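You operate a simulated robot arm through the tools that you are given. There is no shell and no other tool. Be economical: measure what you need, move in short steps, check, and stop when the job is done.

The job below is to be done with a simulated two-armed robot. You get a single attempt, and the scene is never put back.

JOB
Pour about 20 ml of blue ink into the cup of yellow ink and stir with the yellow stick.
Fine: put jug and stick back. Set down upright: jug.

It is judged by the outcome, as a careful person would: the job done as asked, and still so three seconds after it is handed in. It fails if anything else is knocked over, pushed out of place, dropped, spilled or broken.

ROBOT AND FRAMES
Two 6-joint arms with two-finger parallel grippers on one trunk, on a base that drives. Base frame: it is fixed to the floor where the robot stands at the start and does not move with it; the origin is under the middle of the robot, x ahead of it, y to its left, z up. Units: m, degrees, N and s.
The left shoulder is at the start at [-0.077, 0.177, 0.832], the right one opposite. With the tool pointing down near the work surface each hand reaches from about 0.1 to 0.72 m from the robot's upright axis, wherever it stands, measured 20 degrees to its own side. Places, roughly: stirring stick (2x2x19 cm) [0.7, -0.1, 1]. Payload 1.57 kg a hand.
The TCP of each hand is the grasp point between the finger pads, 0.03 m short of the fingertips. In the tool frame z runs along the fingers and y along their closing line. Largest opening 0.08 m; finger width 0.017, thickness 0.012; the body of the gripper, 0.04 by 0.082 m, starts 0.08 m behind the TCP.
Orientation is that of the tool frame in the base frame, as a unit quaternion [x, y, z, w]. With the fingers straight down and closing along the base's y, the tool's x points along the base's -x, its y along +y and its z along -z.

CONTROLS
- The arms move only by the tool move_arm. It takes "left_moves", "right_moves" or both (then of equal length, played together; a hand with none holds still); each is a list of rows, each a list of 3 entries, a list of its own where there are three numbers: the shift along the tool's x, y, z in cm, then the turn, a rotation vector about the tool's x, y, z in degrees, then the closure, from 0 (fully open) to 1 (shut). In form: [[[x, y, z], [wx, wy, wz], jaw], ...]. A call has 1 to 8 rows; each row shifts and turns the commanded pose from where the row before left it, along the tool's axes as they then stand. A row lasts 0.2 s, in which the tool goes at most 0.05 m and 8.6 degrees; a call with a longer step from one row to the next is refused whole, and so is a gripper value outside its range. A pose out of reach is approached as far as the arm can. The call stops where the force on the tool passes 40 N (or 10 N more than at its start, if that is more) or the arm is blocked; 0.2 s more then pass. The fingers move at their own pace (about 0.072 m/s each) and stop on an object; they squeeze with about 39 N. The grip force told is the motor's: it shows also when the fingers shut on nothing. Time passes only in rows, and 0.2 s behind the last, so rows that do not move let the fingers close. The reply holds the time, the measured pose of the TCP, the force on the tool along the base axes, the opening and the grip force, in the units named above and with some noise, with the torque about the TCP (base axes, N m) and any sound that the robot's microphone picked up, and new pictures: "show" is both (left out), scene, wrist or none (wrist: the cameras of the hands that moved).
- Cameras (640 x 400 px; columns grow to the right, rows downward): "scene" is now at [0.0313, -0.0228, 1.5548]; the picture's right is [-0.21, -0.98, 0.00], its down [-0.72, 0.15, -0.68] and it looks along [0.67, -0.14, -0.73] (base axes); focal length 282 px, centre (320, 200). "left" rides on the left gripper at [0.072, 0.007, -0.122] in its tool frame; the picture's right is [-0.09, 1.00, 0.00], its down [-0.84, -0.08, -0.54] and it looks along [-0.54, -0.05, 0.84] (tool axes); focal length 238 px, centre (320, 200). "right" rides on the right gripper at [0.072, -0.007, -0.122] in its tool frame; the picture's right is [0.09, 1.00, 0.00], its down [-0.84, 0.08, -0.54] and it looks along [-0.54, 0.05, 0.84] (tool axes); focal length 238 px, centre (320, 200). There is no depth. A picture from a camera that has moved, and an enlarged one, comes with that camera's place and axes in the base frame and with its lens. The place of the scene camera against the robot may be out by one fixed shift of up to 0.012 m in any direction.
- slide_trunk(by): slides the trunk up (or, below 0, down) by that many m; the arms and the scene camera ride with it, the base frame stays. It gives what a move gives, with no picture.
- roll_base(legs): drives the robot by 1 to 6 legs, each [ahead, left, turn to the left] in m, m and degrees, along the robot's own axes; the way and the turn of a leg run together, so that a leg with both is an arc; at most 1.5 m and 180 degrees a leg. The arms and the cameras ride along, it lands a little off, and it stops where it bumps. It gives what a move gives, and a new picture of the scene camera.
- head_to(pan, tilt): turns the head with the scene camera to pan (to the left, within 143 degrees either way) and tilt (down, from -29 to 69), counted from straight ahead of the robot. It gives what a move gives, and a new picture of the scene camera.
- enlarge(camera, box): a new picture of the part [left, top, right, bottom] of that camera's present view, enlarged. No time passes.
- sign_off(): hands the job in; it is judged then, once.

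Go step by step. Nothing tells you exact positions but the pictures and the camera data: compare them with the known pose of the tool, close in by small moves and look again before you grip or let go. The budget is 120 turns and 260 pictures, counting those below and the enlarged ones. Unless the task says otherwise, let go and move clear before handing in, and close with one line.

The tools are called after ">>>" by a JSON object that holds its "fn" and its "kwargs". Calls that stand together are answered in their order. move_arm: Moves the arms, as the interface text tells. Its arguments: {"type":"object","properties":{"left_moves":{"type":"array"},"right_moves":{"type":"array"},"show":{"type":"string","enum":["both","scene","wrist","none"]}},"required":[]} The other tools are called the same way: slide_trunk (by) slides the trunk up or down; roll_base (legs) drives the base; head_to (pan, tilt) turns the head that bears the scene camera; enlarge (camera, box) takes an enlarged picture of a part of a camera's view; sign_off () hands the job in.

At the start:

```text
time: 0.0
left_eef_pos: [0.3307, 0.1129, 1.2322]
left_tcp_rot: [-0.001, 1.0, 0.0, 0.0]
left_contact_force: [0.1, -0.2, 1.2]
left_ft_torque: [0.01, 0.01, -0.02]
left_grip_width: 0.0801
left_finger_force: 0.1
right_eef_pos: [0.3512, -0.2175, 1.2126]
right_tcp_rot: [0.0, 1.0, 0.0, 0.0]
right_contact_force: [-0.3, -0.2, 0.3]
right_ft_torque: [0.0, 0.0, 0.0]
right_grip_width: 0.0804
right_finger_force: 0.1
trunk travel left (down, up): [-0.275, 0.053]
robot x, y, heading: [0.0001, -0.0011, -0.2]
head pan, tilt: [-12.0, 47.1]
```

scene: 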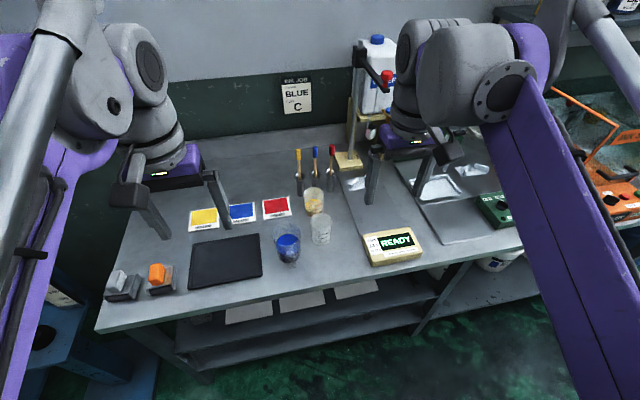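
right: 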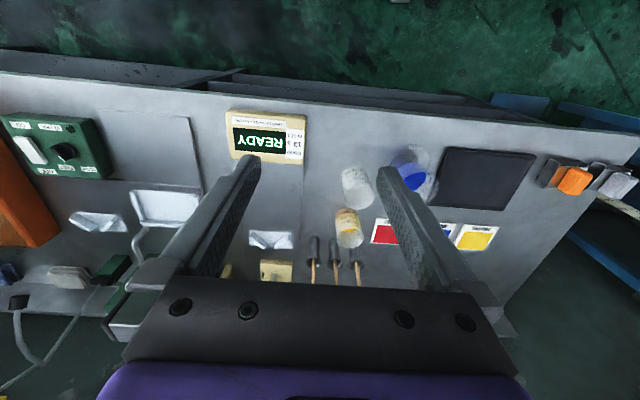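
left: 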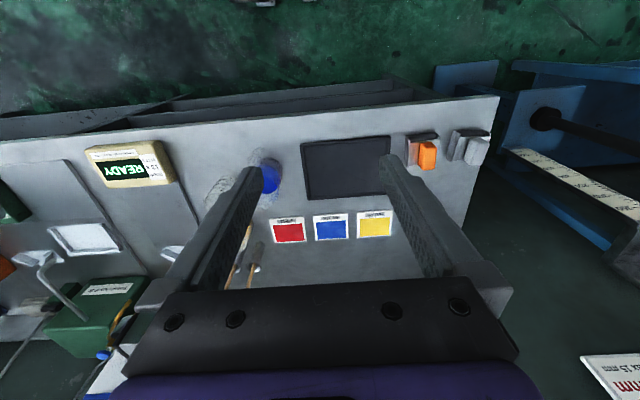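

I see a bench with three stirring sticks, a glass jug of blue ink, a clear cup, and a yellow-ish cup. I'll enlarge to identify them.

>>> {"fn": "enlarge", "kwargs": {"camera": "scene", "box": [240, 140, 400, 280]}}

>>> {"fn": "enlarge", "kwargs": {"camera": "right", "box": [220, 100, 500, 300]}}

>>> {"fn": "enlarge", "kwargs": {"camera": "scene", "box": [260, 60, 340, 130]}}

```text
2.86 times, centred on (320, 210) of scene
camera zoom: at [0.0313, -0.0228, 1.5548], right [-0.21, -0.98, 0.0], down [-0.72, 0.15, -0.68], along [0.67, -0.14, -0.73], focal length 806 px, centre (320, 171)
```

zoom: 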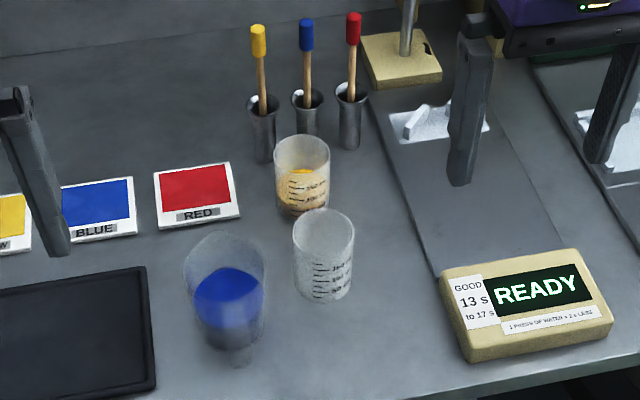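

```text
2.00 times, centred on (360, 200) of right
camera zoom: at [0.2794, -0.2243, 1.3339], right [-0.09, 1.0, 0.0], down [0.84, 0.08, 0.54], along [0.54, 0.05, -0.84], focal length 477 px, centre (240, 200)
```

zoom: 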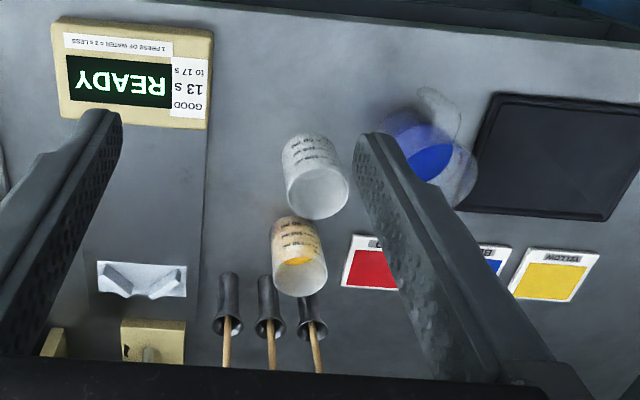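

```text
5.71 times, centred on (300, 95) of scene
camera zoom: at [0.0313, -0.0228, 1.5548], right [-0.21, -0.98, 0.0], down [-0.72, 0.15, -0.68], along [0.67, -0.14, -0.73], focal length 1611 px, centre (434, 800)
```

zoom: 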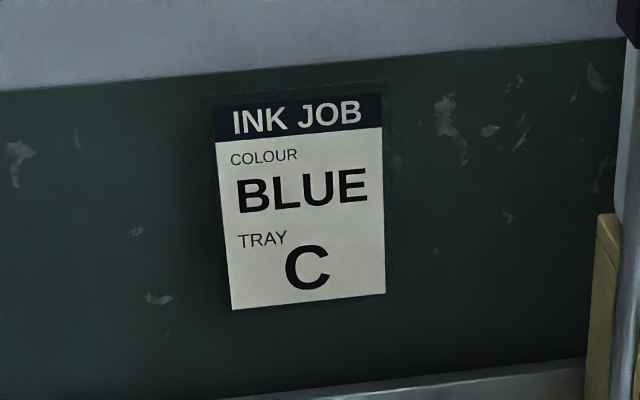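

The jug (blue) is near (0.46, -0.02), its handle toward me; the yellow cup near (0.60, -0.12); the yellow stick near (0.70, -0.10). I'll bring the left hand nearer to inspect the jug.

>>> {"fn": "move_arm", "kwargs": {"left_moves": [[[0, -4, 2], [0, 0, 0], 0], [[0, -4, 3], [0, 0, 0], 0], [[0, -3, 3], [0, 0, 0], 0]], "show": "both"}}

```text
time: 0.8
left_eef_pos: [0.3327, 0.0052, 1.1511]
left_tcp_rot: [0.0, 1.0, 0.001, 0.0]
left_contact_force: [-0.9, 0.7, -0.5]
left_ft_torque: [0.05, 0.01, 0.02]
left_grip_width: 0.0803
left_finger_force: 0.1
right_eef_pos: [0.3524, -0.2171, 1.2127]
right_tcp_rot: [-0.001, 1.0, 0.0, -0.001]
right_contact_force: [0.2, 0.0, -0.2]
right_ft_torque: [-0.05, -0.04, -0.02]
right_grip_width: 0.08
right_finger_force: 0.0
trunk travel left (down, up): [-0.275, 0.053]
robot x, y, heading: [-0.0015, -0.0011, 0.2]
head pan, tilt: [-12.0, 47.1]
camera scene: at [0.0314, -0.0233, 1.5548], right [-0.21, -0.98, 0.0], down [-0.72, 0.15, -0.68], along [0.67, -0.14, -0.73], focal length 282 px, centre (320, 200)
camera left: at [0.2596, 0.0101, 1.274], right [0.09, 1.0, 0.0], down [0.84, -0.08, 0.54], along [0.54, -0.05, -0.84], focal length 238 px, centre (320, 200)
```

scene: 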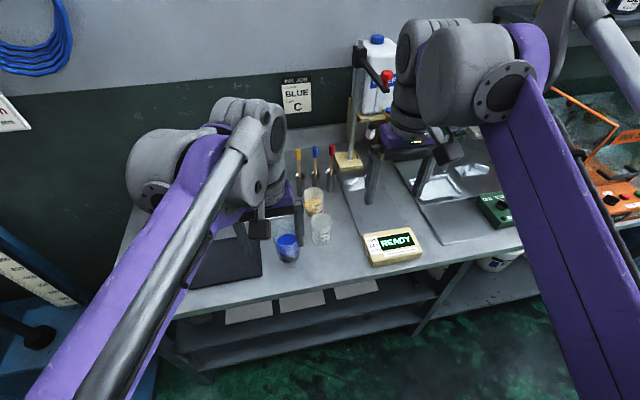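
left: 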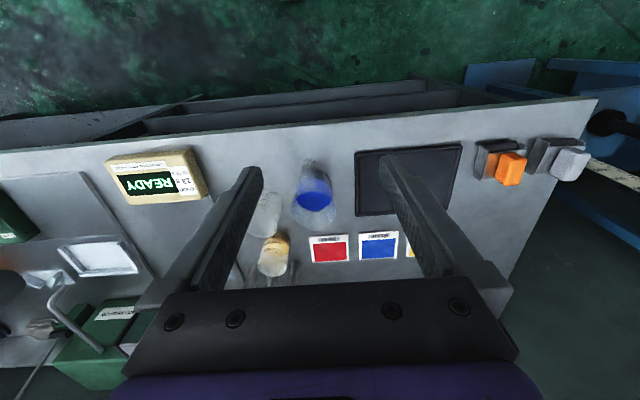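

>>> {"fn": "enlarge", "kwargs": {"camera": "left", "box": [240, 140, 380, 300]}}

>>> {"fn": "enlarge", "kwargs": {"camera": "scene", "box": [265, 205, 345, 275]}}

```text
2.50 times, centred on (310, 220) of left
camera zoom: at [0.2596, 0.0101, 1.274], right [0.09, 1.0, 0.0], down [0.84, -0.08, 0.54], along [0.54, -0.05, -0.84], focal length 596 px, centre (345, 150)
```

zoom: 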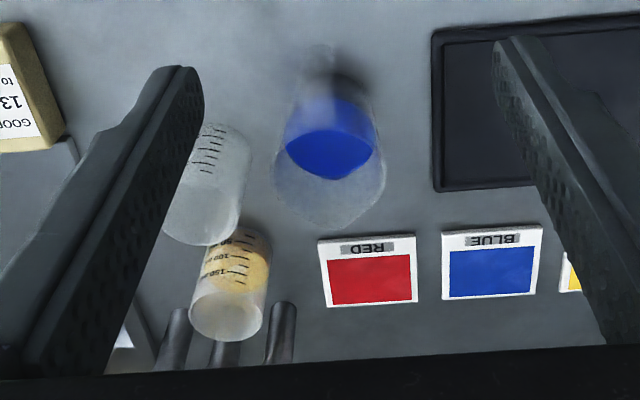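

```text
5.71 times, centred on (305, 240) of scene
camera zoom: at [0.0314, -0.0233, 1.5548], right [-0.21, -0.98, 0.0], down [-0.72, 0.15, -0.68], along [0.67, -0.14, -0.73], focal length 1611 px, centre (406, -29)
```

zoom: 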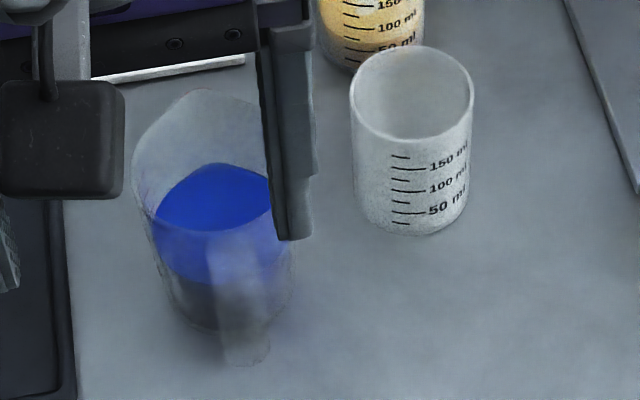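

Bench top works out at about z 0.845; jug about (0.472,-0.025), handle toward the robot at x≈0.41; yellow cup (0.626,-0.127), rim z≈0.93. I'll pitch the left tool 45° forward so as to take the handle.

>>> {"fn": "move_arm", "kwargs": {"left_moves": [[[0, 0, 0], [0, -7.5, 0], 0], [[0, 0, 0], [0, -7.5, 0], 0], [[0, 0, 0], [0, -7.5, 0], 0], [[0, 0, 0], [0, -7.5, 0], 0], [[0, 0, 0], [0, -7.5, 0], 0], [[0, 0, 0], [0, -7.5, 0], 0], [[3, -3, 3], [0, 0, 0], 0], [[3, 0, 3], [0, 0, 0], 0]], "show": "both"}}

```text
refused: row 7 steps farther than a row can; nothing moved
```

>>> {"fn": "move_arm", "kwargs": {"left_moves": [[[0, 0, 0], [0, -7.5, 0], 0], [[0, 0, 0], [0, -7.5, 0], 0], [[0, 0, 0], [0, -7.5, 0], 0], [[0, 0, 0], [0, -7.5, 0], 0], [[0, 0, 0], [0, -7.5, 0], 0], [[0, 0, 0], [0, -7.5, 0], 0], [[4, -2, 0], [0, 0, 0], 0], [[4, -1, 0], [0, 0, 0], 0]], "show": "both"}}

```text
time: 2.6
left_eef_pos: [0.2739, -0.03, 1.0952]
left_tcp_rot: [-0.001, 0.924, 0.0, 0.383]
left_contact_force: [0.4, -0.2, 0.4]
left_ft_torque: [0.01, 0.02, 0.0]
left_grip_width: 0.08
left_finger_force: 0.1
right_eef_pos: [0.3522, -0.2174, 1.2122]
right_tcp_rot: [0.0, 1.0, -0.001, 0.0]
right_contact_force: [-0.3, 0.6, -0.1]
right_ft_torque: [-0.03, 0.0, 0.03]
right_grip_width: 0.0801
right_finger_force: 0.1
trunk travel left (down, up): [-0.275, 0.053]
robot x, y, heading: [0.0014, 0.0007, 0.0]
head pan, tilt: [-12.0, 47.1]
camera scene: at [0.031, -0.0225, 1.5548], right [-0.21, -0.98, 0.0], down [-0.72, 0.15, -0.68], along [0.67, -0.14, -0.73], focal length 282 px, centre (320, 200)
camera left: at [0.1371, -0.0239, 1.1318], right [0.06, 1.0, 0.06], down [0.21, -0.08, 0.98], along [0.98, -0.05, -0.21], focal length 238 px, centre (320, 200)
```

scene: 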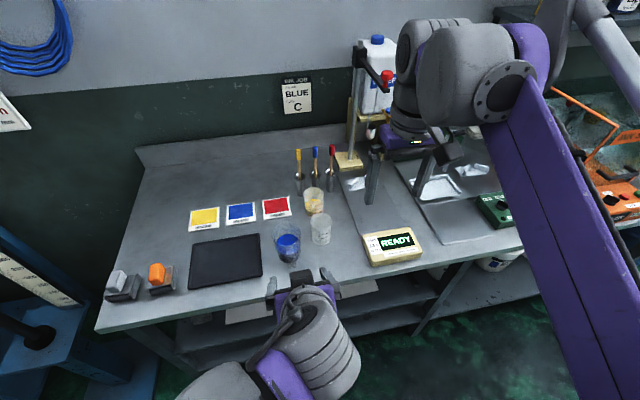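
left: 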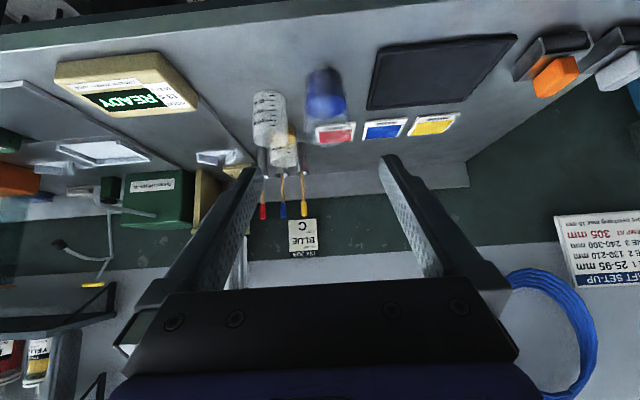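

The tool is pitched. Zooming in on the jug from both cameras.

>>> {"fn": "enlarge", "kwargs": {"camera": "left", "box": [240, 50, 380, 230]}}

>>> {"fn": "enlarge", "kwargs": {"camera": "scene", "box": [260, 180, 340, 270]}}

```text
2.22 times, centred on (310, 140) of left
camera zoom: at [0.1371, -0.0239, 1.1318], right [0.06, 1.0, 0.06], down [0.21, -0.08, 0.98], along [0.98, -0.05, -0.21], focal length 530 px, centre (342, 333)
```

zoom: 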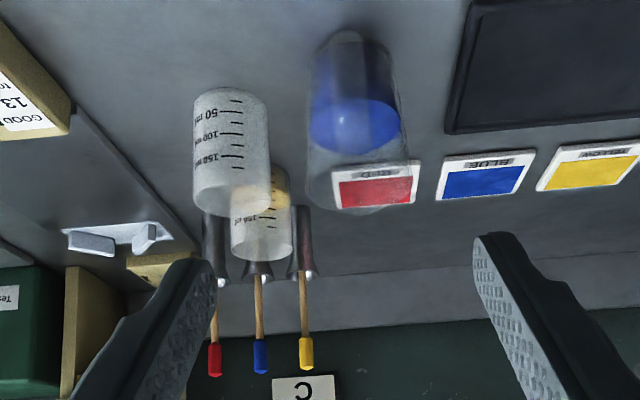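

```text
4.44 times, centred on (300, 225) of scene
camera zoom: at [0.031, -0.0225, 1.5548], right [-0.21, -0.98, 0.0], down [-0.72, 0.15, -0.68], along [0.67, -0.14, -0.73], focal length 1253 px, centre (409, 89)
```

zoom: 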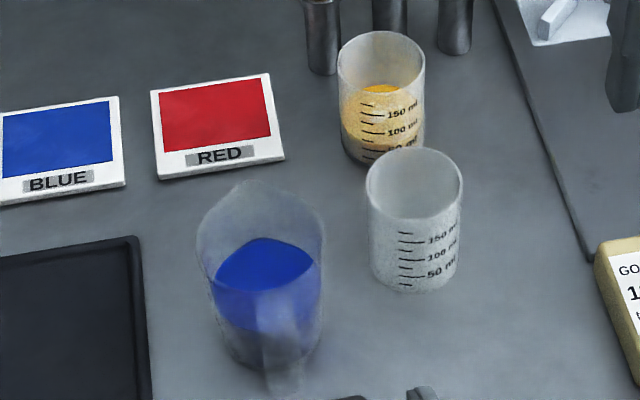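

Handle centre appears near (0.41, -0.026), spanning z≈0.88–0.95. I'll move to a stand-off just short of it.

>>> {"fn": "move_arm", "kwargs": {"left_moves": [[[1.3, 0.1, 3.6], [0, 0, 0], 0], [[1.3, 0.1, 3.6], [0, 0, 0], 0], [[1.3, 0.1, 3.6], [0, 0, 0], 0], [[1.3, 0.1, 3.8], [0, 0, 0], 0], [[0, 0, 0], [0, 0, 0], 0]], "show": "both"}}

>>> {"fn": "enlarge", "kwargs": {"camera": "left", "box": [220, 20, 420, 220]}}

>>> {"fn": "enlarge", "kwargs": {"camera": "scene", "box": [250, 200, 350, 300]}}

```text
time: 3.8
left_eef_pos: [0.3429, -0.0244, 0.9559]
left_tcp_rot: [0.0, 0.924, -0.001, 0.383]
left_contact_force: [0.4, -0.3, 0.0]
left_ft_torque: [0.0, 0.0, -0.01]
left_grip_width: 0.08
left_finger_force: 0.1
right_eef_pos: [0.3516, -0.2178, 1.2139]
right_tcp_rot: [0.001, 1.0, 0.0, -0.001]
right_contact_force: [0.6, -0.2, -0.1]
right_ft_torque: [0.04, 0.01, 0.01]
right_grip_width: 0.0799
right_finger_force: 0.1
trunk travel left (down, up): [-0.275, 0.053]
robot x, y, heading: [0.0009, 0.0002, -0.1]
head pan, tilt: [-12.0, 47.1]
camera scene: at [0.0306, -0.0223, 1.5548], right [-0.21, -0.98, 0.0], down [-0.72, 0.15, -0.68], along [0.67, -0.14, -0.73], focal length 282 px, centre (320, 200)
camera left: at [0.2048, -0.0176, 0.9922], right [0.07, 1.0, 0.06], down [0.21, -0.08, 0.98], along [0.98, -0.05, -0.21], focal length 238 px, centre (320, 200)
```

scene: 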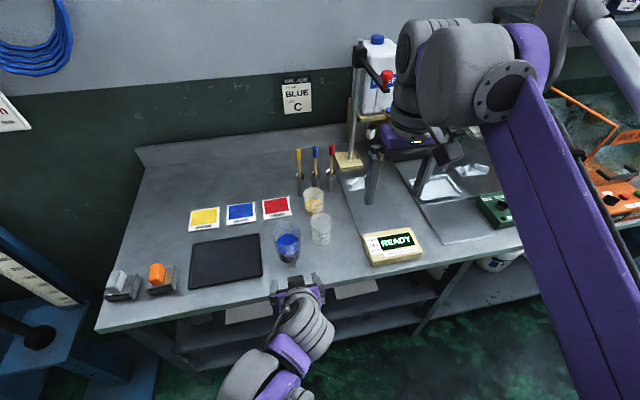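
left: 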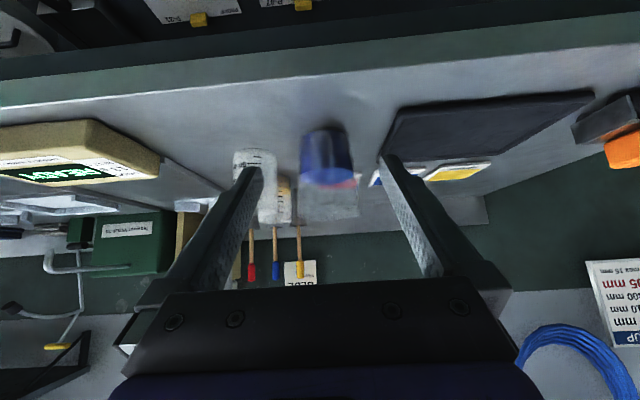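

```text
2.00 times, centred on (320, 120) of left
camera zoom: at [0.2048, -0.0176, 0.9922], right [0.07, 1.0, 0.06], down [0.21, -0.08, 0.98], along [0.98, -0.05, -0.21], focal length 477 px, centre (320, 360)
```

zoom: 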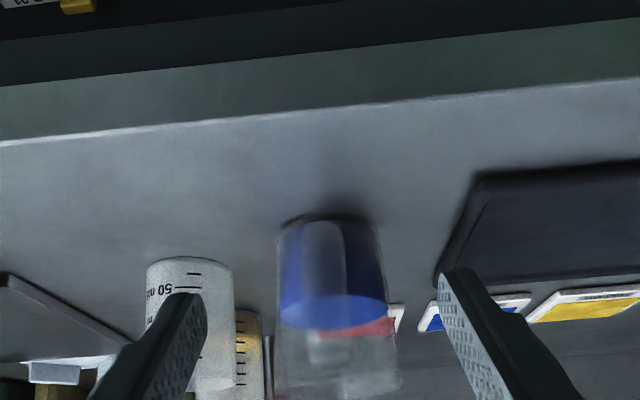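

```text
4.00 times, centred on (300, 250) of scene
camera zoom: at [0.0306, -0.0223, 1.5548], right [-0.21, -0.98, 0.0], down [-0.72, 0.15, -0.68], along [0.67, -0.14, -0.73], focal length 1128 px, centre (400, 0)
```

zoom: 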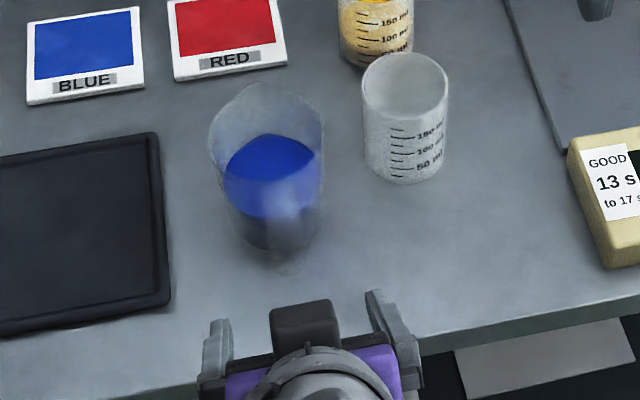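

Fingers are centred on the handle (handle y≈-0.023). I advance to straddle it, then look before closing.

>>> {"fn": "move_arm", "kwargs": {"left_moves": [[[-0.7, 0, 2.5], [0, 0, 0], 0], [[-0.7, 0, 2.5], [0, 0, 0], 0], [[-0.5, 0, 2.0], [0, 0, 0], 0], [[0, 0, 0], [0, 0, 0], 0]], "show": "both"}}

>>> {"fn": "enlarge", "kwargs": {"camera": "left", "box": [220, 50, 420, 250]}}

>>> {"fn": "enlarge", "kwargs": {"camera": "scene", "box": [250, 200, 350, 300]}}

```text
time: 4.8
left_eef_pos: [0.4038, -0.0232, 0.9176]
left_tcp_rot: [0.0, 0.923, 0.0, 0.384]
left_contact_force: [-0.4, 0.1, 0.8]
left_ft_torque: [-0.01, 0.01, 0.0]
left_grip_width: 0.0798
left_finger_force: 0.0
right_eef_pos: [0.352, -0.2177, 1.2126]
right_tcp_rot: [0.0, 1.0, 0.0, 0.001]
right_contact_force: [0.4, 0.3, -0.1]
right_ft_torque: [0.01, 0.01, -0.02]
right_grip_width: 0.0798
right_finger_force: 0.0
trunk travel left (down, up): [-0.275, 0.053]
robot x, y, heading: [-0.0007, 0.0004, 0.1]
head pan, tilt: [-12.0, 47.1]
camera scene: at [0.0309, -0.0226, 1.5548], right [-0.21, -0.98, 0.0], down [-0.72, 0.15, -0.68], along [0.67, -0.14, -0.73], focal length 282 px, centre (320, 200)
camera left: at [0.2671, -0.017, 0.9544], right [0.07, 1.0, 0.06], down [0.21, -0.08, 0.98], along [0.98, -0.05, -0.21], focal length 238 px, centre (320, 200)
```

scene: 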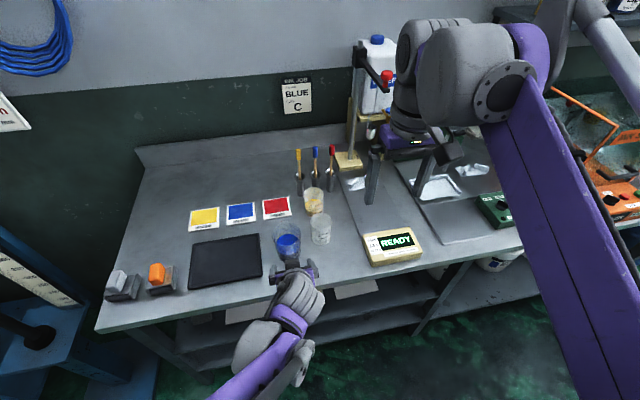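
left: 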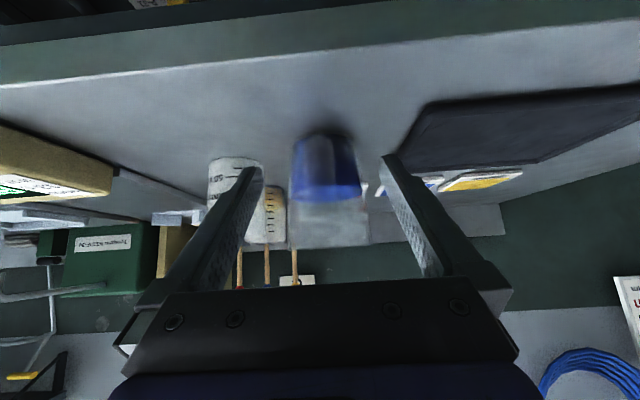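

```text
2.00 times, centred on (320, 150) of left
camera zoom: at [0.2671, -0.017, 0.9544], right [0.07, 1.0, 0.06], down [0.21, -0.08, 0.98], along [0.98, -0.05, -0.21], focal length 477 px, centre (320, 300)
```

zoom: 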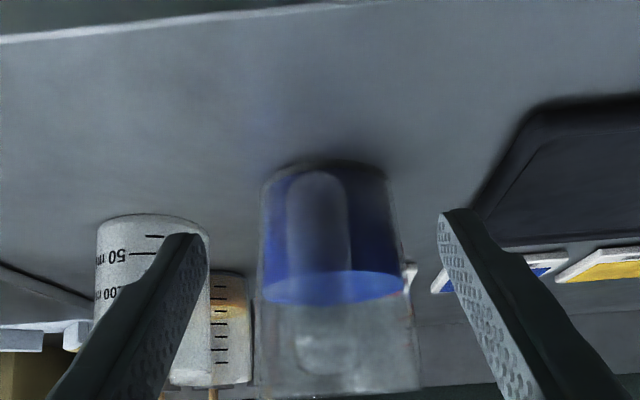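

```text
4.00 times, centred on (300, 250) of scene
camera zoom: at [0.0309, -0.0226, 1.5548], right [-0.21, -0.98, 0.0], down [-0.72, 0.15, -0.68], along [0.67, -0.14, -0.73], focal length 1128 px, centre (400, 0)
```

zoom: 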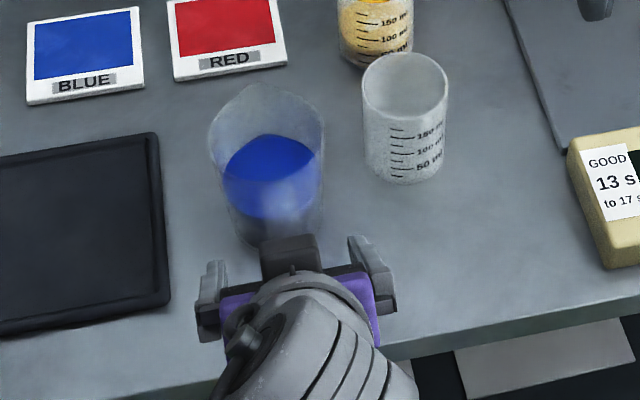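

The handle is a bar of about z 0.88–0.945, x≈0.412, centred between the fingers. I go 1 cm further forward and close.

>>> {"fn": "move_arm", "kwargs": {"left_moves": [[[-0.7, 0, 0.7], [0, 0, 0], 0], [[0, 0, 0], [0, 0, 0], 0.4], [[0, 0, 0], [0, 0, 0], 0.7], [[0, 0, 0], [0, 0, 0], 1], [[0, 0, 0], [0, 0, 0], 1], [[0, 0, 0], [0, 0, 0], 1]], "show": "both"}}

>>> {"fn": "enlarge", "kwargs": {"camera": "left", "box": [220, 50, 420, 250]}}

>>> {"fn": "enlarge", "kwargs": {"camera": "scene", "box": [250, 200, 350, 300]}}

```text
time: 6.2
left_eef_pos: [0.4146, -0.025, 0.9184]
left_tcp_rot: [0.0, 0.924, 0.0, 0.382]
left_contact_force: [-1.4, 0.7, -0.2]
left_ft_torque: [0.1, -0.03, 0.08]
left_grip_width: 0.0216
left_finger_force: 34.2
right_eef_pos: [0.3526, -0.2169, 1.2131]
right_tcp_rot: [0.0, 1.0, 0.001, 0.0]
right_contact_force: [-0.3, 0.5, -0.3]
right_ft_torque: [0.03, -0.05, 0.04]
right_grip_width: 0.08
right_finger_force: 0.1
trunk travel left (down, up): [-0.275, 0.053]
robot x, y, heading: [-0.0002, 0.001, -0.1]
head pan, tilt: [-12.0, 47.1]
camera scene: at [0.0312, -0.0228, 1.5548], right [-0.21, -0.98, 0.0], down [-0.72, 0.15, -0.68], along [0.67, -0.14, -0.73], focal length 282 px, centre (320, 200)
camera left: at [0.2776, -0.018, 0.9545], right [0.07, 1.0, 0.07], down [0.21, -0.08, 0.98], along [0.98, -0.05, -0.21], focal length 238 px, centre (320, 200)
```

scene: 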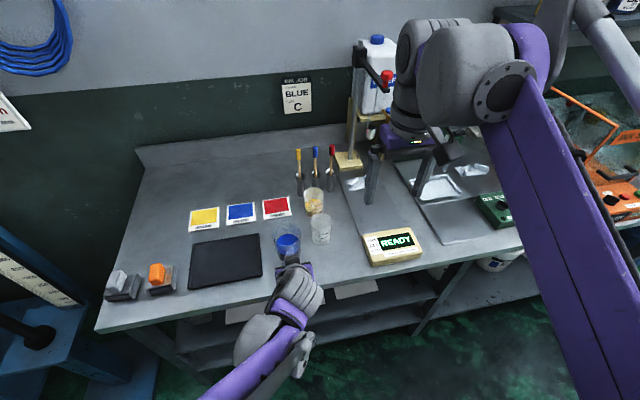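
left: 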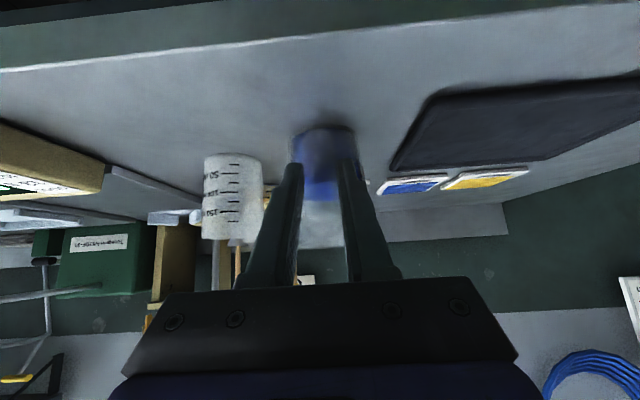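

```text
2.00 times, centred on (320, 150) of left
camera zoom: at [0.2776, -0.018, 0.9545], right [0.07, 1.0, 0.07], down [0.21, -0.08, 0.98], along [0.98, -0.05, -0.21], focal length 477 px, centre (320, 300)
```

zoom: 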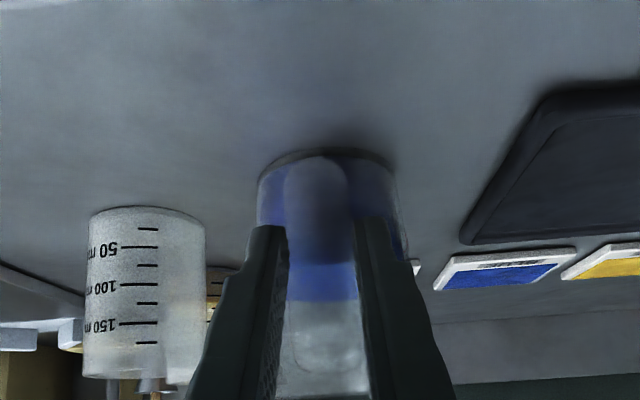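

```text
4.00 times, centred on (300, 250) of scene
camera zoom: at [0.0312, -0.0228, 1.5548], right [-0.21, -0.98, 0.0], down [-0.72, 0.15, -0.68], along [0.67, -0.14, -0.73], focal length 1128 px, centre (400, 0)
```

zoom: 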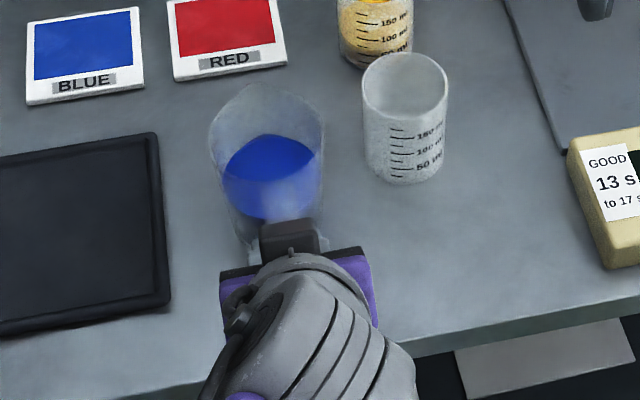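

The handle is gripped (0.0216 wide). Lift gently 4 cm straight up and check.

>>> {"fn": "move_arm", "kwargs": {"left_moves": [[[-0.7, 0, -0.7], [0, 0, 0], 1], [[-0.7, 0, -0.7], [0, 0, 0], 1], [[-0.7, 0, -0.7], [0, 0, 0], 1], [[-0.7, 0, -0.7], [0, 0, 0], 1], [[0, 0, 0], [0, 0, 0], 1]], "show": "both"}}

>>> {"fn": "enlarge", "kwargs": {"camera": "scene", "box": [250, 180, 350, 280]}}

```text
time: 7.4
left_eef_pos: [0.4132, -0.0245, 0.96]
left_tcp_rot: [0.0, 0.924, 0.001, 0.383]
left_contact_force: [0.4, 0.4, -3.3]
left_ft_torque: [-0.02, 0.22, -0.01]
left_grip_width: 0.0217
left_finger_force: 34.6
right_eef_pos: [0.3527, -0.2182, 1.2129]
right_tcp_rot: [0.001, 1.0, 0.001, 0.0]
right_contact_force: [-0.3, 0.0, 0.2]
right_ft_torque: [-0.02, -0.01, -0.02]
right_grip_width: 0.0799
right_finger_force: 0.0
trunk travel left (down, up): [-0.275, 0.053]
robot x, y, heading: [0.0001, -0.0051, -0.2]
head pan, tilt: [-12.0, 47.1]
camera scene: at [0.0317, -0.0229, 1.5548], right [-0.21, -0.98, 0.0], down [-0.72, 0.15, -0.68], along [0.67, -0.14, -0.73], focal length 282 px, centre (320, 200)
camera left: at [0.2768, -0.0187, 0.9961], right [0.07, 1.0, 0.07], down [0.21, -0.08, 0.97], along [0.98, -0.05, -0.21], focal length 238 px, centre (320, 200)
```

scene: 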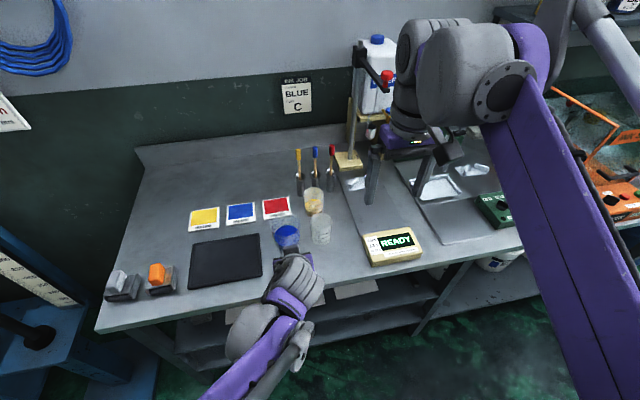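
left: 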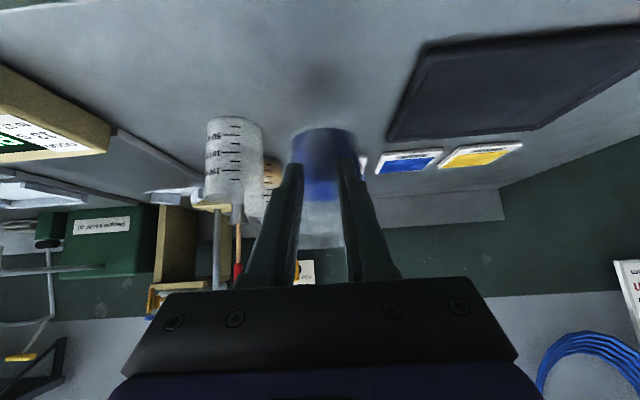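

```text
4.00 times, centred on (300, 230) of scene
camera zoom: at [0.0317, -0.0229, 1.5548], right [-0.21, -0.98, 0.0], down [-0.72, 0.15, -0.68], along [0.67, -0.14, -0.73], focal length 1128 px, centre (400, 80)
```

zoom: 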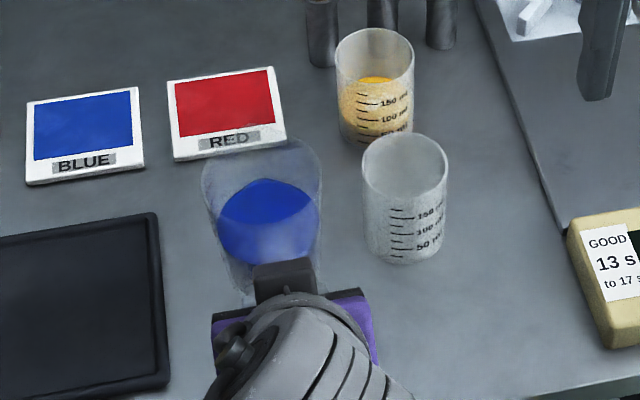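

The jug is held firmly and level, ~0.34 kg. I'll lift clear to TCP z≈1.04 and yaw it 50° to the right so that the body avoids the empty cup while pouring.

>>> {"fn": "move_arm", "kwargs": {"left_moves": [[[-1.4, 0, -1.4], [0, 0, 0], 1], [[-1.4, 0, -1.4], [0, 0, 0], 1], [[-1.4, 0, -1.4], [0, 0, 0], 1], [[-1.4, 0, -1.4], [0, 0, 0], 1], [[0, 0, 0], [3, 0, 3], 1], [[0, 0, 0], [4.5, 0, 4.5], 1], [[0, 0, 0], [4.5, 0, 4.5], 1], [[0, 0, 0], [4.5, 0, 4.5], 1]], "show": "none"}}

>>> {"fn": "move_arm", "kwargs": {"left_moves": [[[0, 0, 0], [4.5, 0, 4.5], 1], [[0, 0, 0], [4.5, 0, 4.5], 1], [[0, 0, 0], [4.5, 0, 4.5], 1], [[0, 0, 0], [3, 0, 3], 1], [[0, 0, 0], [2.35, 0, 2.35], 1], [[0, 0, 0], [0, 0, 0], 1]], "show": "both"}}

```text
time: 9.2
left_eef_pos: [0.4152, -0.0239, 1.0378]
left_tcp_rot: [0.187, 0.904, -0.077, 0.376]
left_contact_force: [-0.6, -0.5, -2.9]
left_ft_torque: [0.06, 0.2, 0.0]
left_grip_width: 0.0217
left_finger_force: 34.4
right_eef_pos: [0.3512, -0.2176, 1.2127]
right_tcp_rot: [0.0, 1.0, -0.001, 0.0]
right_contact_force: [-0.3, 0.2, 0.1]
right_ft_torque: [-0.02, 0.03, -0.01]
right_grip_width: 0.0802
right_finger_force: 0.0
trunk travel left (down, up): [-0.275, 0.053]
robot x, y, heading: [0.0013, 0.0, -0.1]
head pan, tilt: [-12.0, 47.1]
```

```text
time: 10.6
left_eef_pos: [0.4148, -0.0239, 1.0384]
left_tcp_rot: [0.39, 0.838, -0.161, 0.347]
left_contact_force: [0.0, -0.5, -3.0]
left_ft_torque: [0.16, 0.13, -0.02]
left_grip_width: 0.0214
left_finger_force: 34.4
right_eef_pos: [0.3516, -0.2183, 1.2125]
right_tcp_rot: [0.001, 1.0, 0.0, 0.0]
right_contact_force: [0.0, 0.3, -0.5]
right_ft_torque: [-0.06, 0.02, -0.04]
right_grip_width: 0.0802
right_finger_force: 0.0
trunk travel left (down, up): [-0.275, 0.053]
robot x, y, heading: [-0.0004, 0.0007, 0.0]
head pan, tilt: [-12.0, 47.1]
camera scene: at [0.0314, -0.0229, 1.5548], right [-0.21, -0.98, 0.0], down [-0.72, 0.15, -0.68], along [0.67, -0.14, -0.73], focal length 282 px, centre (320, 200)
camera left: at [0.3313, 0.0847, 1.0743], right [0.8, 0.59, 0.07], down [0.07, -0.21, 0.98], along [0.59, -0.78, -0.21], focal length 238 px, centre (320, 200)
```

scene: 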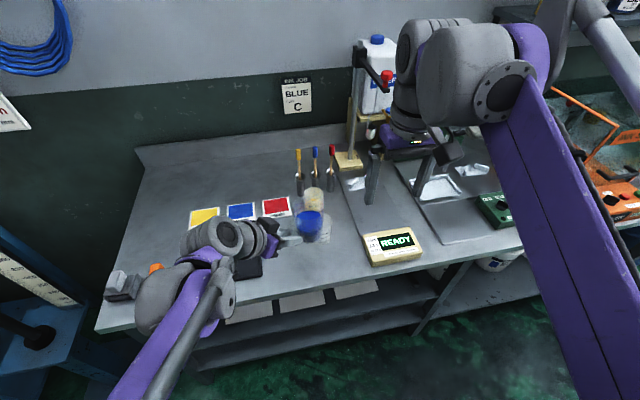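
left: 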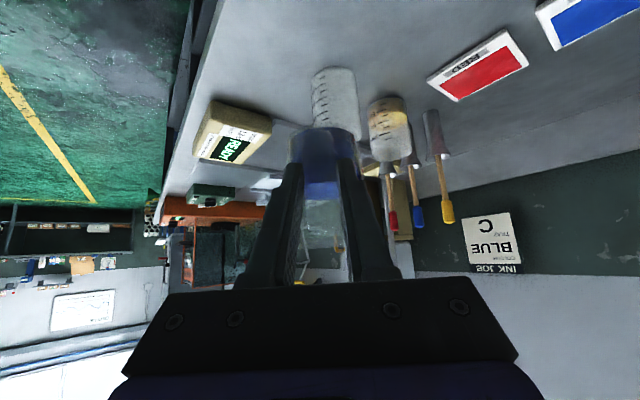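

Jug is upright, yawed 50°. Next I bring the right hand's camera (jaws closed) to a low vantage to watch the cup level during pouring.

>>> {"fn": "move_arm", "kwargs": {"right_moves": [[[0, 0, 0], [0, -7.5, 0], 0.5], [[0, 0, 0], [0, -7.5, 0], 1], [[0, 0, 0], [0, -7.5, 0], 1], [[0, 0, 0], [0, -7.5, 0], 1], [[0, 0, 0], [0, -7.5, 0], 1], [[0, 0, 0], [0, -7.5, 0], 1], [[2, -0.5, 4], [0, 0, 0], 1], [[2, -0.5, 4], [0, 0, 0], 1]], "show": "none"}}

>>> {"fn": "move_arm", "kwargs": {"right_moves": [[[2, -0.6, 4], [0, 0, 0], 1], [[2, -0.5, 4], [0, 0, 0], 1], [[0.7, -0.5, 1.9], [0, 0, 0], 1], [[0, 0, 0], [0, 0, 0], 1]], "show": "both"}}

```text
time: 12.4
left_eef_pos: [0.4143, -0.024, 1.0379]
left_tcp_rot: [0.391, 0.837, -0.162, 0.347]
left_contact_force: [-0.6, -0.2, -3.4]
left_ft_torque: [0.16, 0.14, 0.0]
left_grip_width: 0.0216
left_finger_force: 34.5
right_eef_pos: [0.3786, -0.2231, 1.1273]
right_tcp_rot: [0.0, 0.924, -0.001, 0.383]
right_contact_force: [-0.3, -0.7, 0.0]
right_ft_torque: [0.01, -0.04, 0.02]
right_grip_width: 0.0
right_finger_force: 20.4
trunk travel left (down, up): [-0.275, 0.053]
robot x, y, heading: [0.0009, -0.0011, -0.1]
head pan, tilt: [-12.0, 47.1]
```

```text
time: 13.4
left_eef_pos: [0.4138, -0.0232, 1.0375]
left_tcp_rot: [0.391, 0.838, -0.161, 0.346]
left_contact_force: [-0.6, 0.0, -3.5]
left_ft_torque: [0.18, 0.16, 0.0]
left_grip_width: 0.0217
left_finger_force: 34.4
right_eef_pos: [0.4159, -0.2413, 1.0262]
right_tcp_rot: [0.0, 0.924, 0.0, 0.382]
right_contact_force: [0.5, -0.3, -0.2]
right_ft_torque: [0.0, -0.02, 0.03]
right_grip_width: 0.0001
right_finger_force: 21.8
trunk travel left (down, up): [-0.275, 0.053]
robot x, y, heading: [0.0009, 0.0033, 0.2]
head pan, tilt: [-12.0, 47.1]
camera scene: at [0.0312, -0.0228, 1.5548], right [-0.21, -0.98, 0.0], down [-0.72, 0.15, -0.68], along [0.67, -0.14, -0.73], focal length 282 px, centre (320, 200)
camera right: at [0.2781, -0.2485, 1.0596], right [-0.06, 1.0, -0.07], down [0.21, 0.08, 0.97], along [0.98, 0.05, -0.21], focal length 238 px, centre (320, 200)
```

scene: 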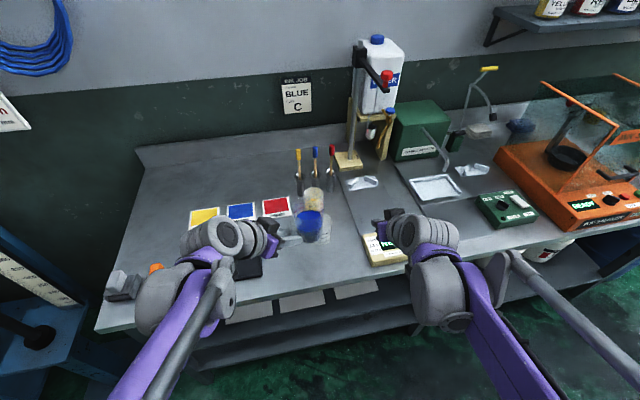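
right: 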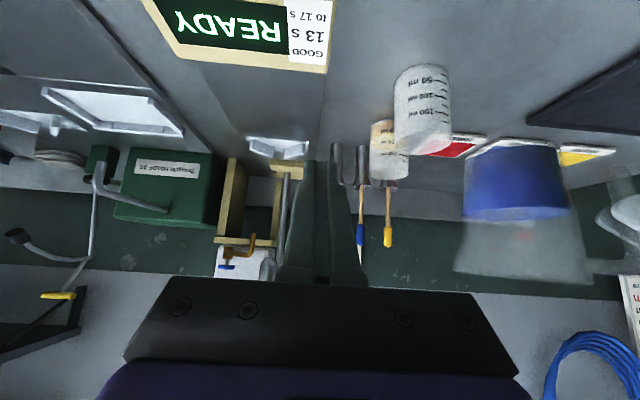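

The yellow cup is partly behind the empty one in this view; I shift the right hand forward and right for a clear sight.

>>> {"fn": "move_arm", "kwargs": {"right_moves": [[[-2.1, -1.5, 2.1], [0, 0, 0], 1], [[-2.1, -1.5, 2.1], [0, 0, 0], 1], [[0, 0, 0], [0, 0, 0], 1]], "show": "wrist"}}

>>> {"fn": "enlarge", "kwargs": {"camera": "right", "box": [340, 40, 500, 240]}}

```text
time: 14.2
left_eef_pos: [0.4134, -0.0239, 1.038]
left_tcp_rot: [0.39, 0.837, -0.162, 0.347]
left_contact_force: [0.5, 0.6, -3.2]
left_ft_torque: [0.17, 0.15, -0.01]
left_grip_width: 0.0217
left_finger_force: 34.6
right_eef_pos: [0.4749, -0.2722, 1.0274]
right_tcp_rot: [0.0, 0.924, 0.001, 0.382]
right_contact_force: [-0.1, -0.6, -0.8]
right_ft_torque: [0.0, 0.01, 0.01]
right_grip_width: 0.0001
right_finger_force: 21.6
trunk travel left (down, up): [-0.275, 0.053]
robot x, y, heading: [-0.0014, -0.0005, 0.1]
head pan, tilt: [-12.0, 47.1]
camera right: at [0.3373, -0.2793, 1.0614], right [-0.07, 1.0, -0.07], down [0.21, 0.08, 0.97], along [0.98, 0.05, -0.21], focal length 238 px, centre (320, 200)
```

right: 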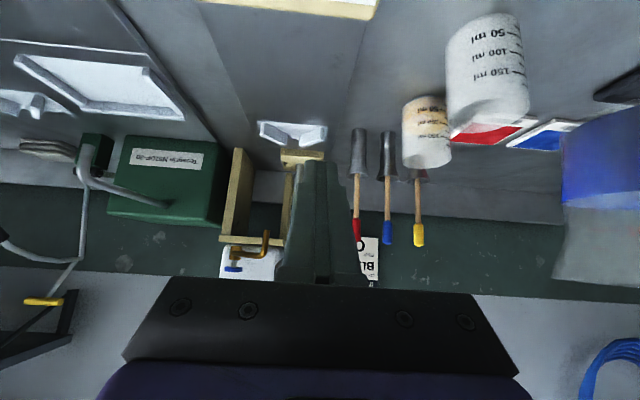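

```text
2.00 times, centred on (420, 140) of right
camera zoom: at [0.3373, -0.2793, 1.0614], right [-0.07, 1.0, -0.07], down [0.21, 0.08, 0.97], along [0.98, 0.05, -0.21], focal length 477 px, centre (120, 320)
```

zoom: 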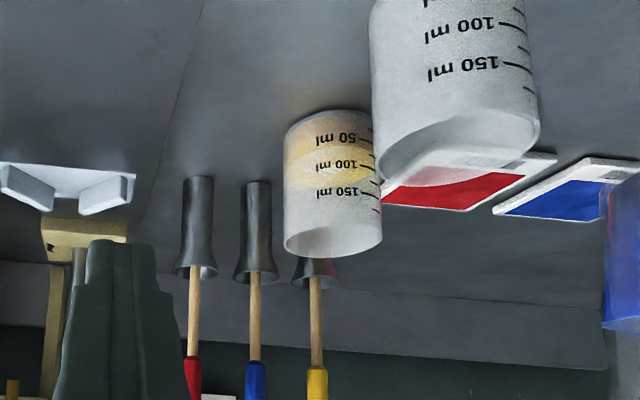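

Clear view. A close-up baseline of the level before pouring.

>>> {"fn": "enlarge", "kwargs": {"camera": "right", "box": [398, 90, 458, 175]}}

>>> {"fn": "enlarge", "kwargs": {"camera": "scene", "box": [290, 170, 350, 240]}}

```text
4.71 times, centred on (428, 132) of right
camera zoom: at [0.3373, -0.2793, 1.0614], right [-0.07, 1.0, -0.07], down [0.21, 0.08, 0.97], along [0.98, 0.05, -0.21], focal length 1122 px, centre (-188, 518)
```

zoom: 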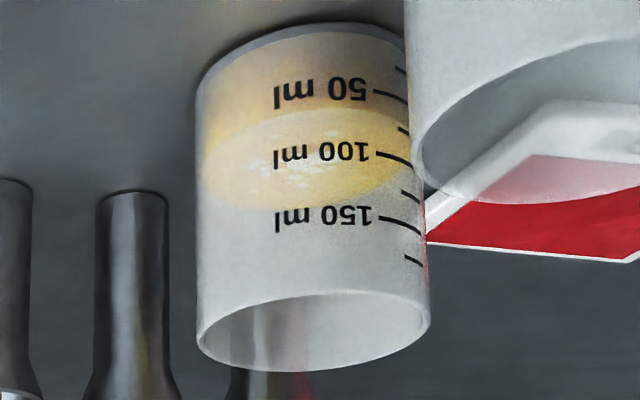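

```text
5.71 times, centred on (320, 205) of scene
camera zoom: at [0.0308, -0.0226, 1.5548], right [-0.21, -0.98, 0.0], down [-0.72, 0.15, -0.68], along [0.67, -0.14, -0.73], focal length 1611 px, centre (320, 171)
```

zoom: 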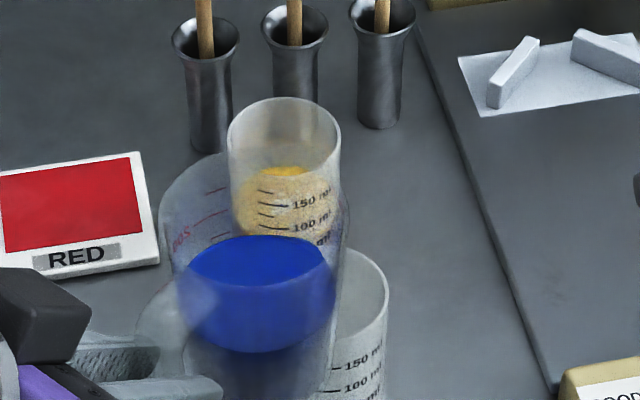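

Baseline: yellow level ≈63 ml on the cup scale. Now I carry the jug over so the spout is above the cup.

>>> {"fn": "move_arm", "kwargs": {"left_moves": [[[-1.0, 1.2, 1.0], [0, 0, 0], 1], [[-1.9, 2.34, 1.9], [0, 0, 0], 1], [[-1.9, 2.34, 1.9], [0, 0, 0], 1], [[-1.9, 2.34, 1.9], [0, 0, 0], 1], [[-0.9, 1.14, 0.9], [0, 0, 0], 1], [[0, 0, 0], [0, 0, 0], 1]], "show": "both"}}

>>> {"fn": "enlarge", "kwargs": {"camera": "scene", "box": [260, 140, 380, 250]}}

>>> {"fn": "enlarge", "kwargs": {"camera": "right", "box": [360, 60, 560, 260]}}

```text
time: 15.6
left_eef_pos: [0.5554, -0.0452, 1.038]
left_tcp_rot: [0.39, 0.837, -0.162, 0.346]
left_contact_force: [-0.1, -0.4, -3.2]
left_ft_torque: [0.17, 0.14, 0.02]
left_grip_width: 0.0215
left_finger_force: 34.8
right_eef_pos: [0.4758, -0.2724, 1.0268]
right_tcp_rot: [-0.001, 0.924, 0.0, 0.383]
right_contact_force: [-0.4, -0.4, -0.1]
right_ft_torque: [0.0, -0.01, -0.02]
right_grip_width: 0.0
right_finger_force: 21.4
trunk travel left (down, up): [-0.275, 0.053]
robot x, y, heading: [-0.0009, -0.002, 0.0]
head pan, tilt: [-12.0, 47.1]
camera scene: at [0.0313, -0.0229, 1.5548], right [-0.21, -0.98, 0.0], down [-0.72, 0.15, -0.68], along [0.67, -0.14, -0.73], focal length 282 px, centre (320, 200)
camera left: at [0.4719, 0.0631, 1.0737], right [0.8, 0.59, 0.07], down [0.07, -0.21, 0.97], along [0.59, -0.78, -0.21], focal length 238 px, centre (320, 200)
```

scene: 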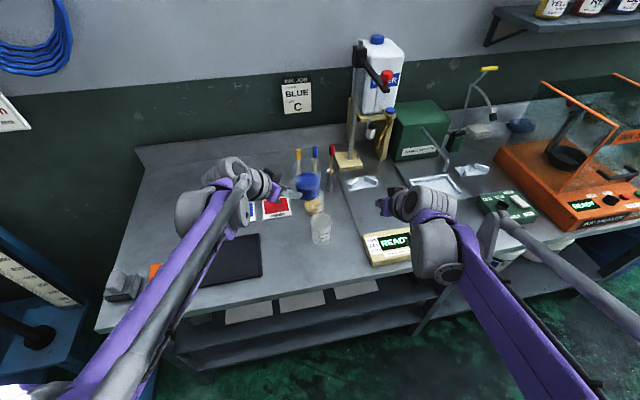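
left: 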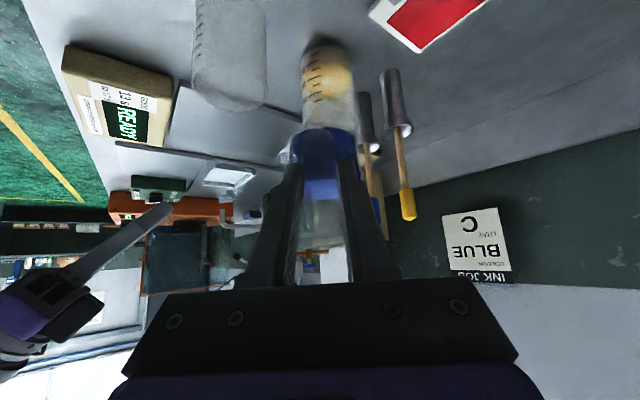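

```text
3.64 times, centred on (320, 195) of scene
camera zoom: at [0.0313, -0.0229, 1.5548], right [-0.21, -0.98, 0.0], down [-0.72, 0.15, -0.68], along [0.67, -0.14, -0.73], focal length 1025 px, centre (320, 218)
```

zoom: 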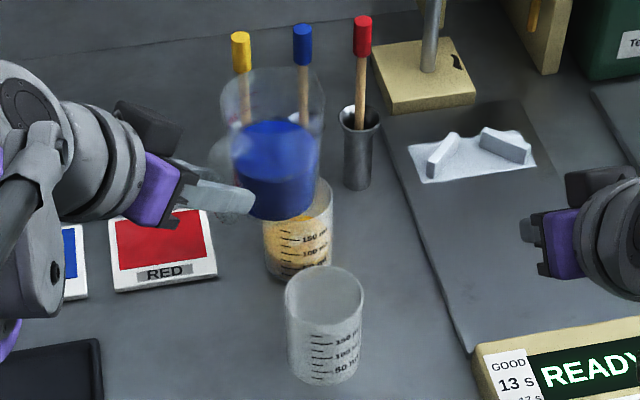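

```text
2.00 times, centred on (460, 160) of right
camera zoom: at [0.3375, -0.2793, 1.0614], right [-0.07, 1.0, -0.07], down [0.21, 0.08, 0.97], along [0.98, 0.05, -0.21], focal length 477 px, centre (40, 280)
```

zoom: 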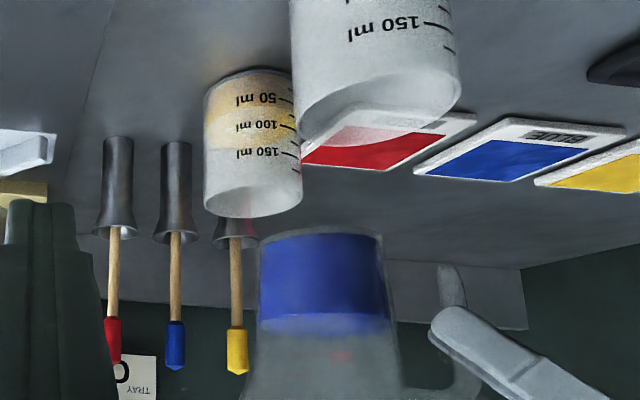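

Spout is aligned over the cup laterally. I tilt gradually to about 38°, still short of pouring.

>>> {"fn": "move_arm", "kwargs": {"left_moves": [[[0, 0, 0], [0, 4, 0], 1], [[0, 0, 0], [0, 5, 0], 1], [[0, 0, 0], [0, 5, 0], 1], [[0, 0, 0], [0, 5, 0], 1], [[0, 0, 0], [0, 5, 0], 1], [[0, 0, 0], [0, 5, 0], 1], [[0, 0, 0], [0, 4, 0], 1], [[0, 0, 0], [0, 3, 0], 1]], "show": "both"}}

>>> {"fn": "enlarge", "kwargs": {"camera": "scene", "box": [260, 140, 380, 250]}}

>>> {"fn": "enlarge", "kwargs": {"camera": "right", "box": [360, 60, 560, 260]}}

```text
time: 17.4
left_eef_pos: [0.5551, -0.0457, 1.0369]
left_tcp_rot: [0.421, 0.904, -0.032, 0.071]
left_contact_force: [0.2, -0.2, -4.0]
left_ft_torque: [0.08, 0.08, -0.01]
left_grip_width: 0.0216
left_finger_force: 34.5
right_eef_pos: [0.4755, -0.2734, 1.0263]
right_tcp_rot: [0.0, 0.924, 0.001, 0.382]
right_contact_force: [0.1, -0.2, 0.3]
right_ft_torque: [-0.01, 0.04, 0.0]
right_grip_width: 0.0
right_finger_force: 20.9
trunk travel left (down, up): [-0.275, 0.053]
robot x, y, heading: [0.0018, -0.0001, 0.1]
head pan, tilt: [-12.0, 47.1]
camera scene: at [0.0319, -0.0231, 1.5548], right [-0.21, -0.98, 0.0], down [-0.72, 0.15, -0.68], along [0.67, -0.14, -0.73], focal length 282 px, centre (320, 200)
camera left: at [0.5025, 0.0275, 1.1483], right [0.82, 0.57, 0.01], down [0.42, -0.62, 0.67], along [0.39, -0.54, -0.75], focal length 238 px, centre (320, 200)
```

scene: 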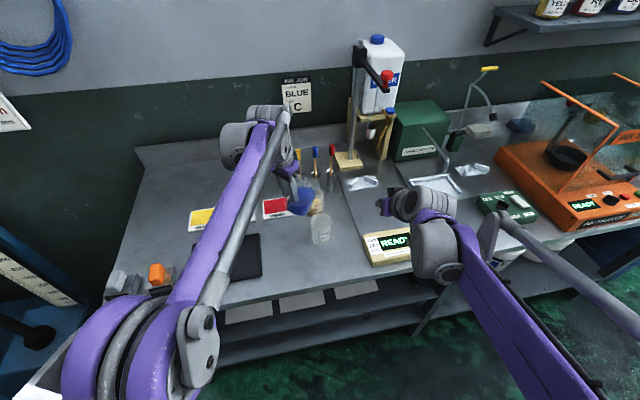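
left: 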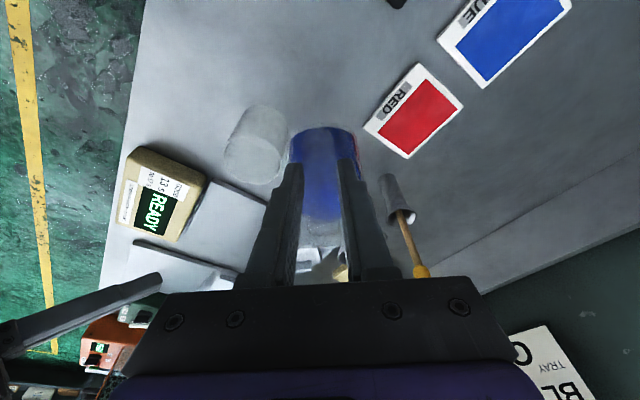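

```text
3.64 times, centred on (320, 195) of scene
camera zoom: at [0.0319, -0.0231, 1.5548], right [-0.21, -0.98, 0.0], down [-0.72, 0.15, -0.68], along [0.67, -0.14, -0.73], focal length 1025 px, centre (320, 218)
```

zoom: 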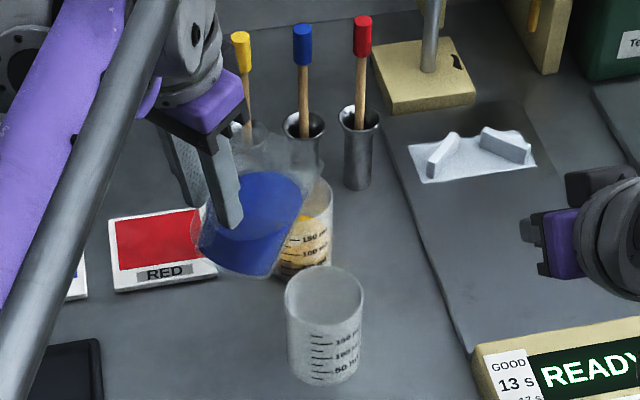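

```text
2.00 times, centred on (460, 160) of right
camera zoom: at [0.3379, -0.2795, 1.0612], right [-0.07, 1.0, -0.07], down [0.21, 0.08, 0.97], along [0.98, 0.05, -0.21], focal length 477 px, centre (40, 280)
```

zoom: 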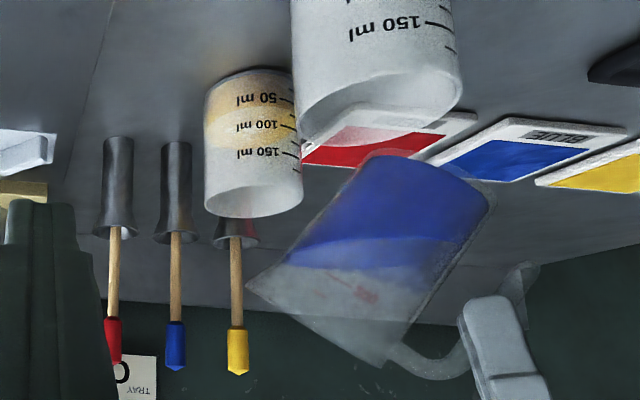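

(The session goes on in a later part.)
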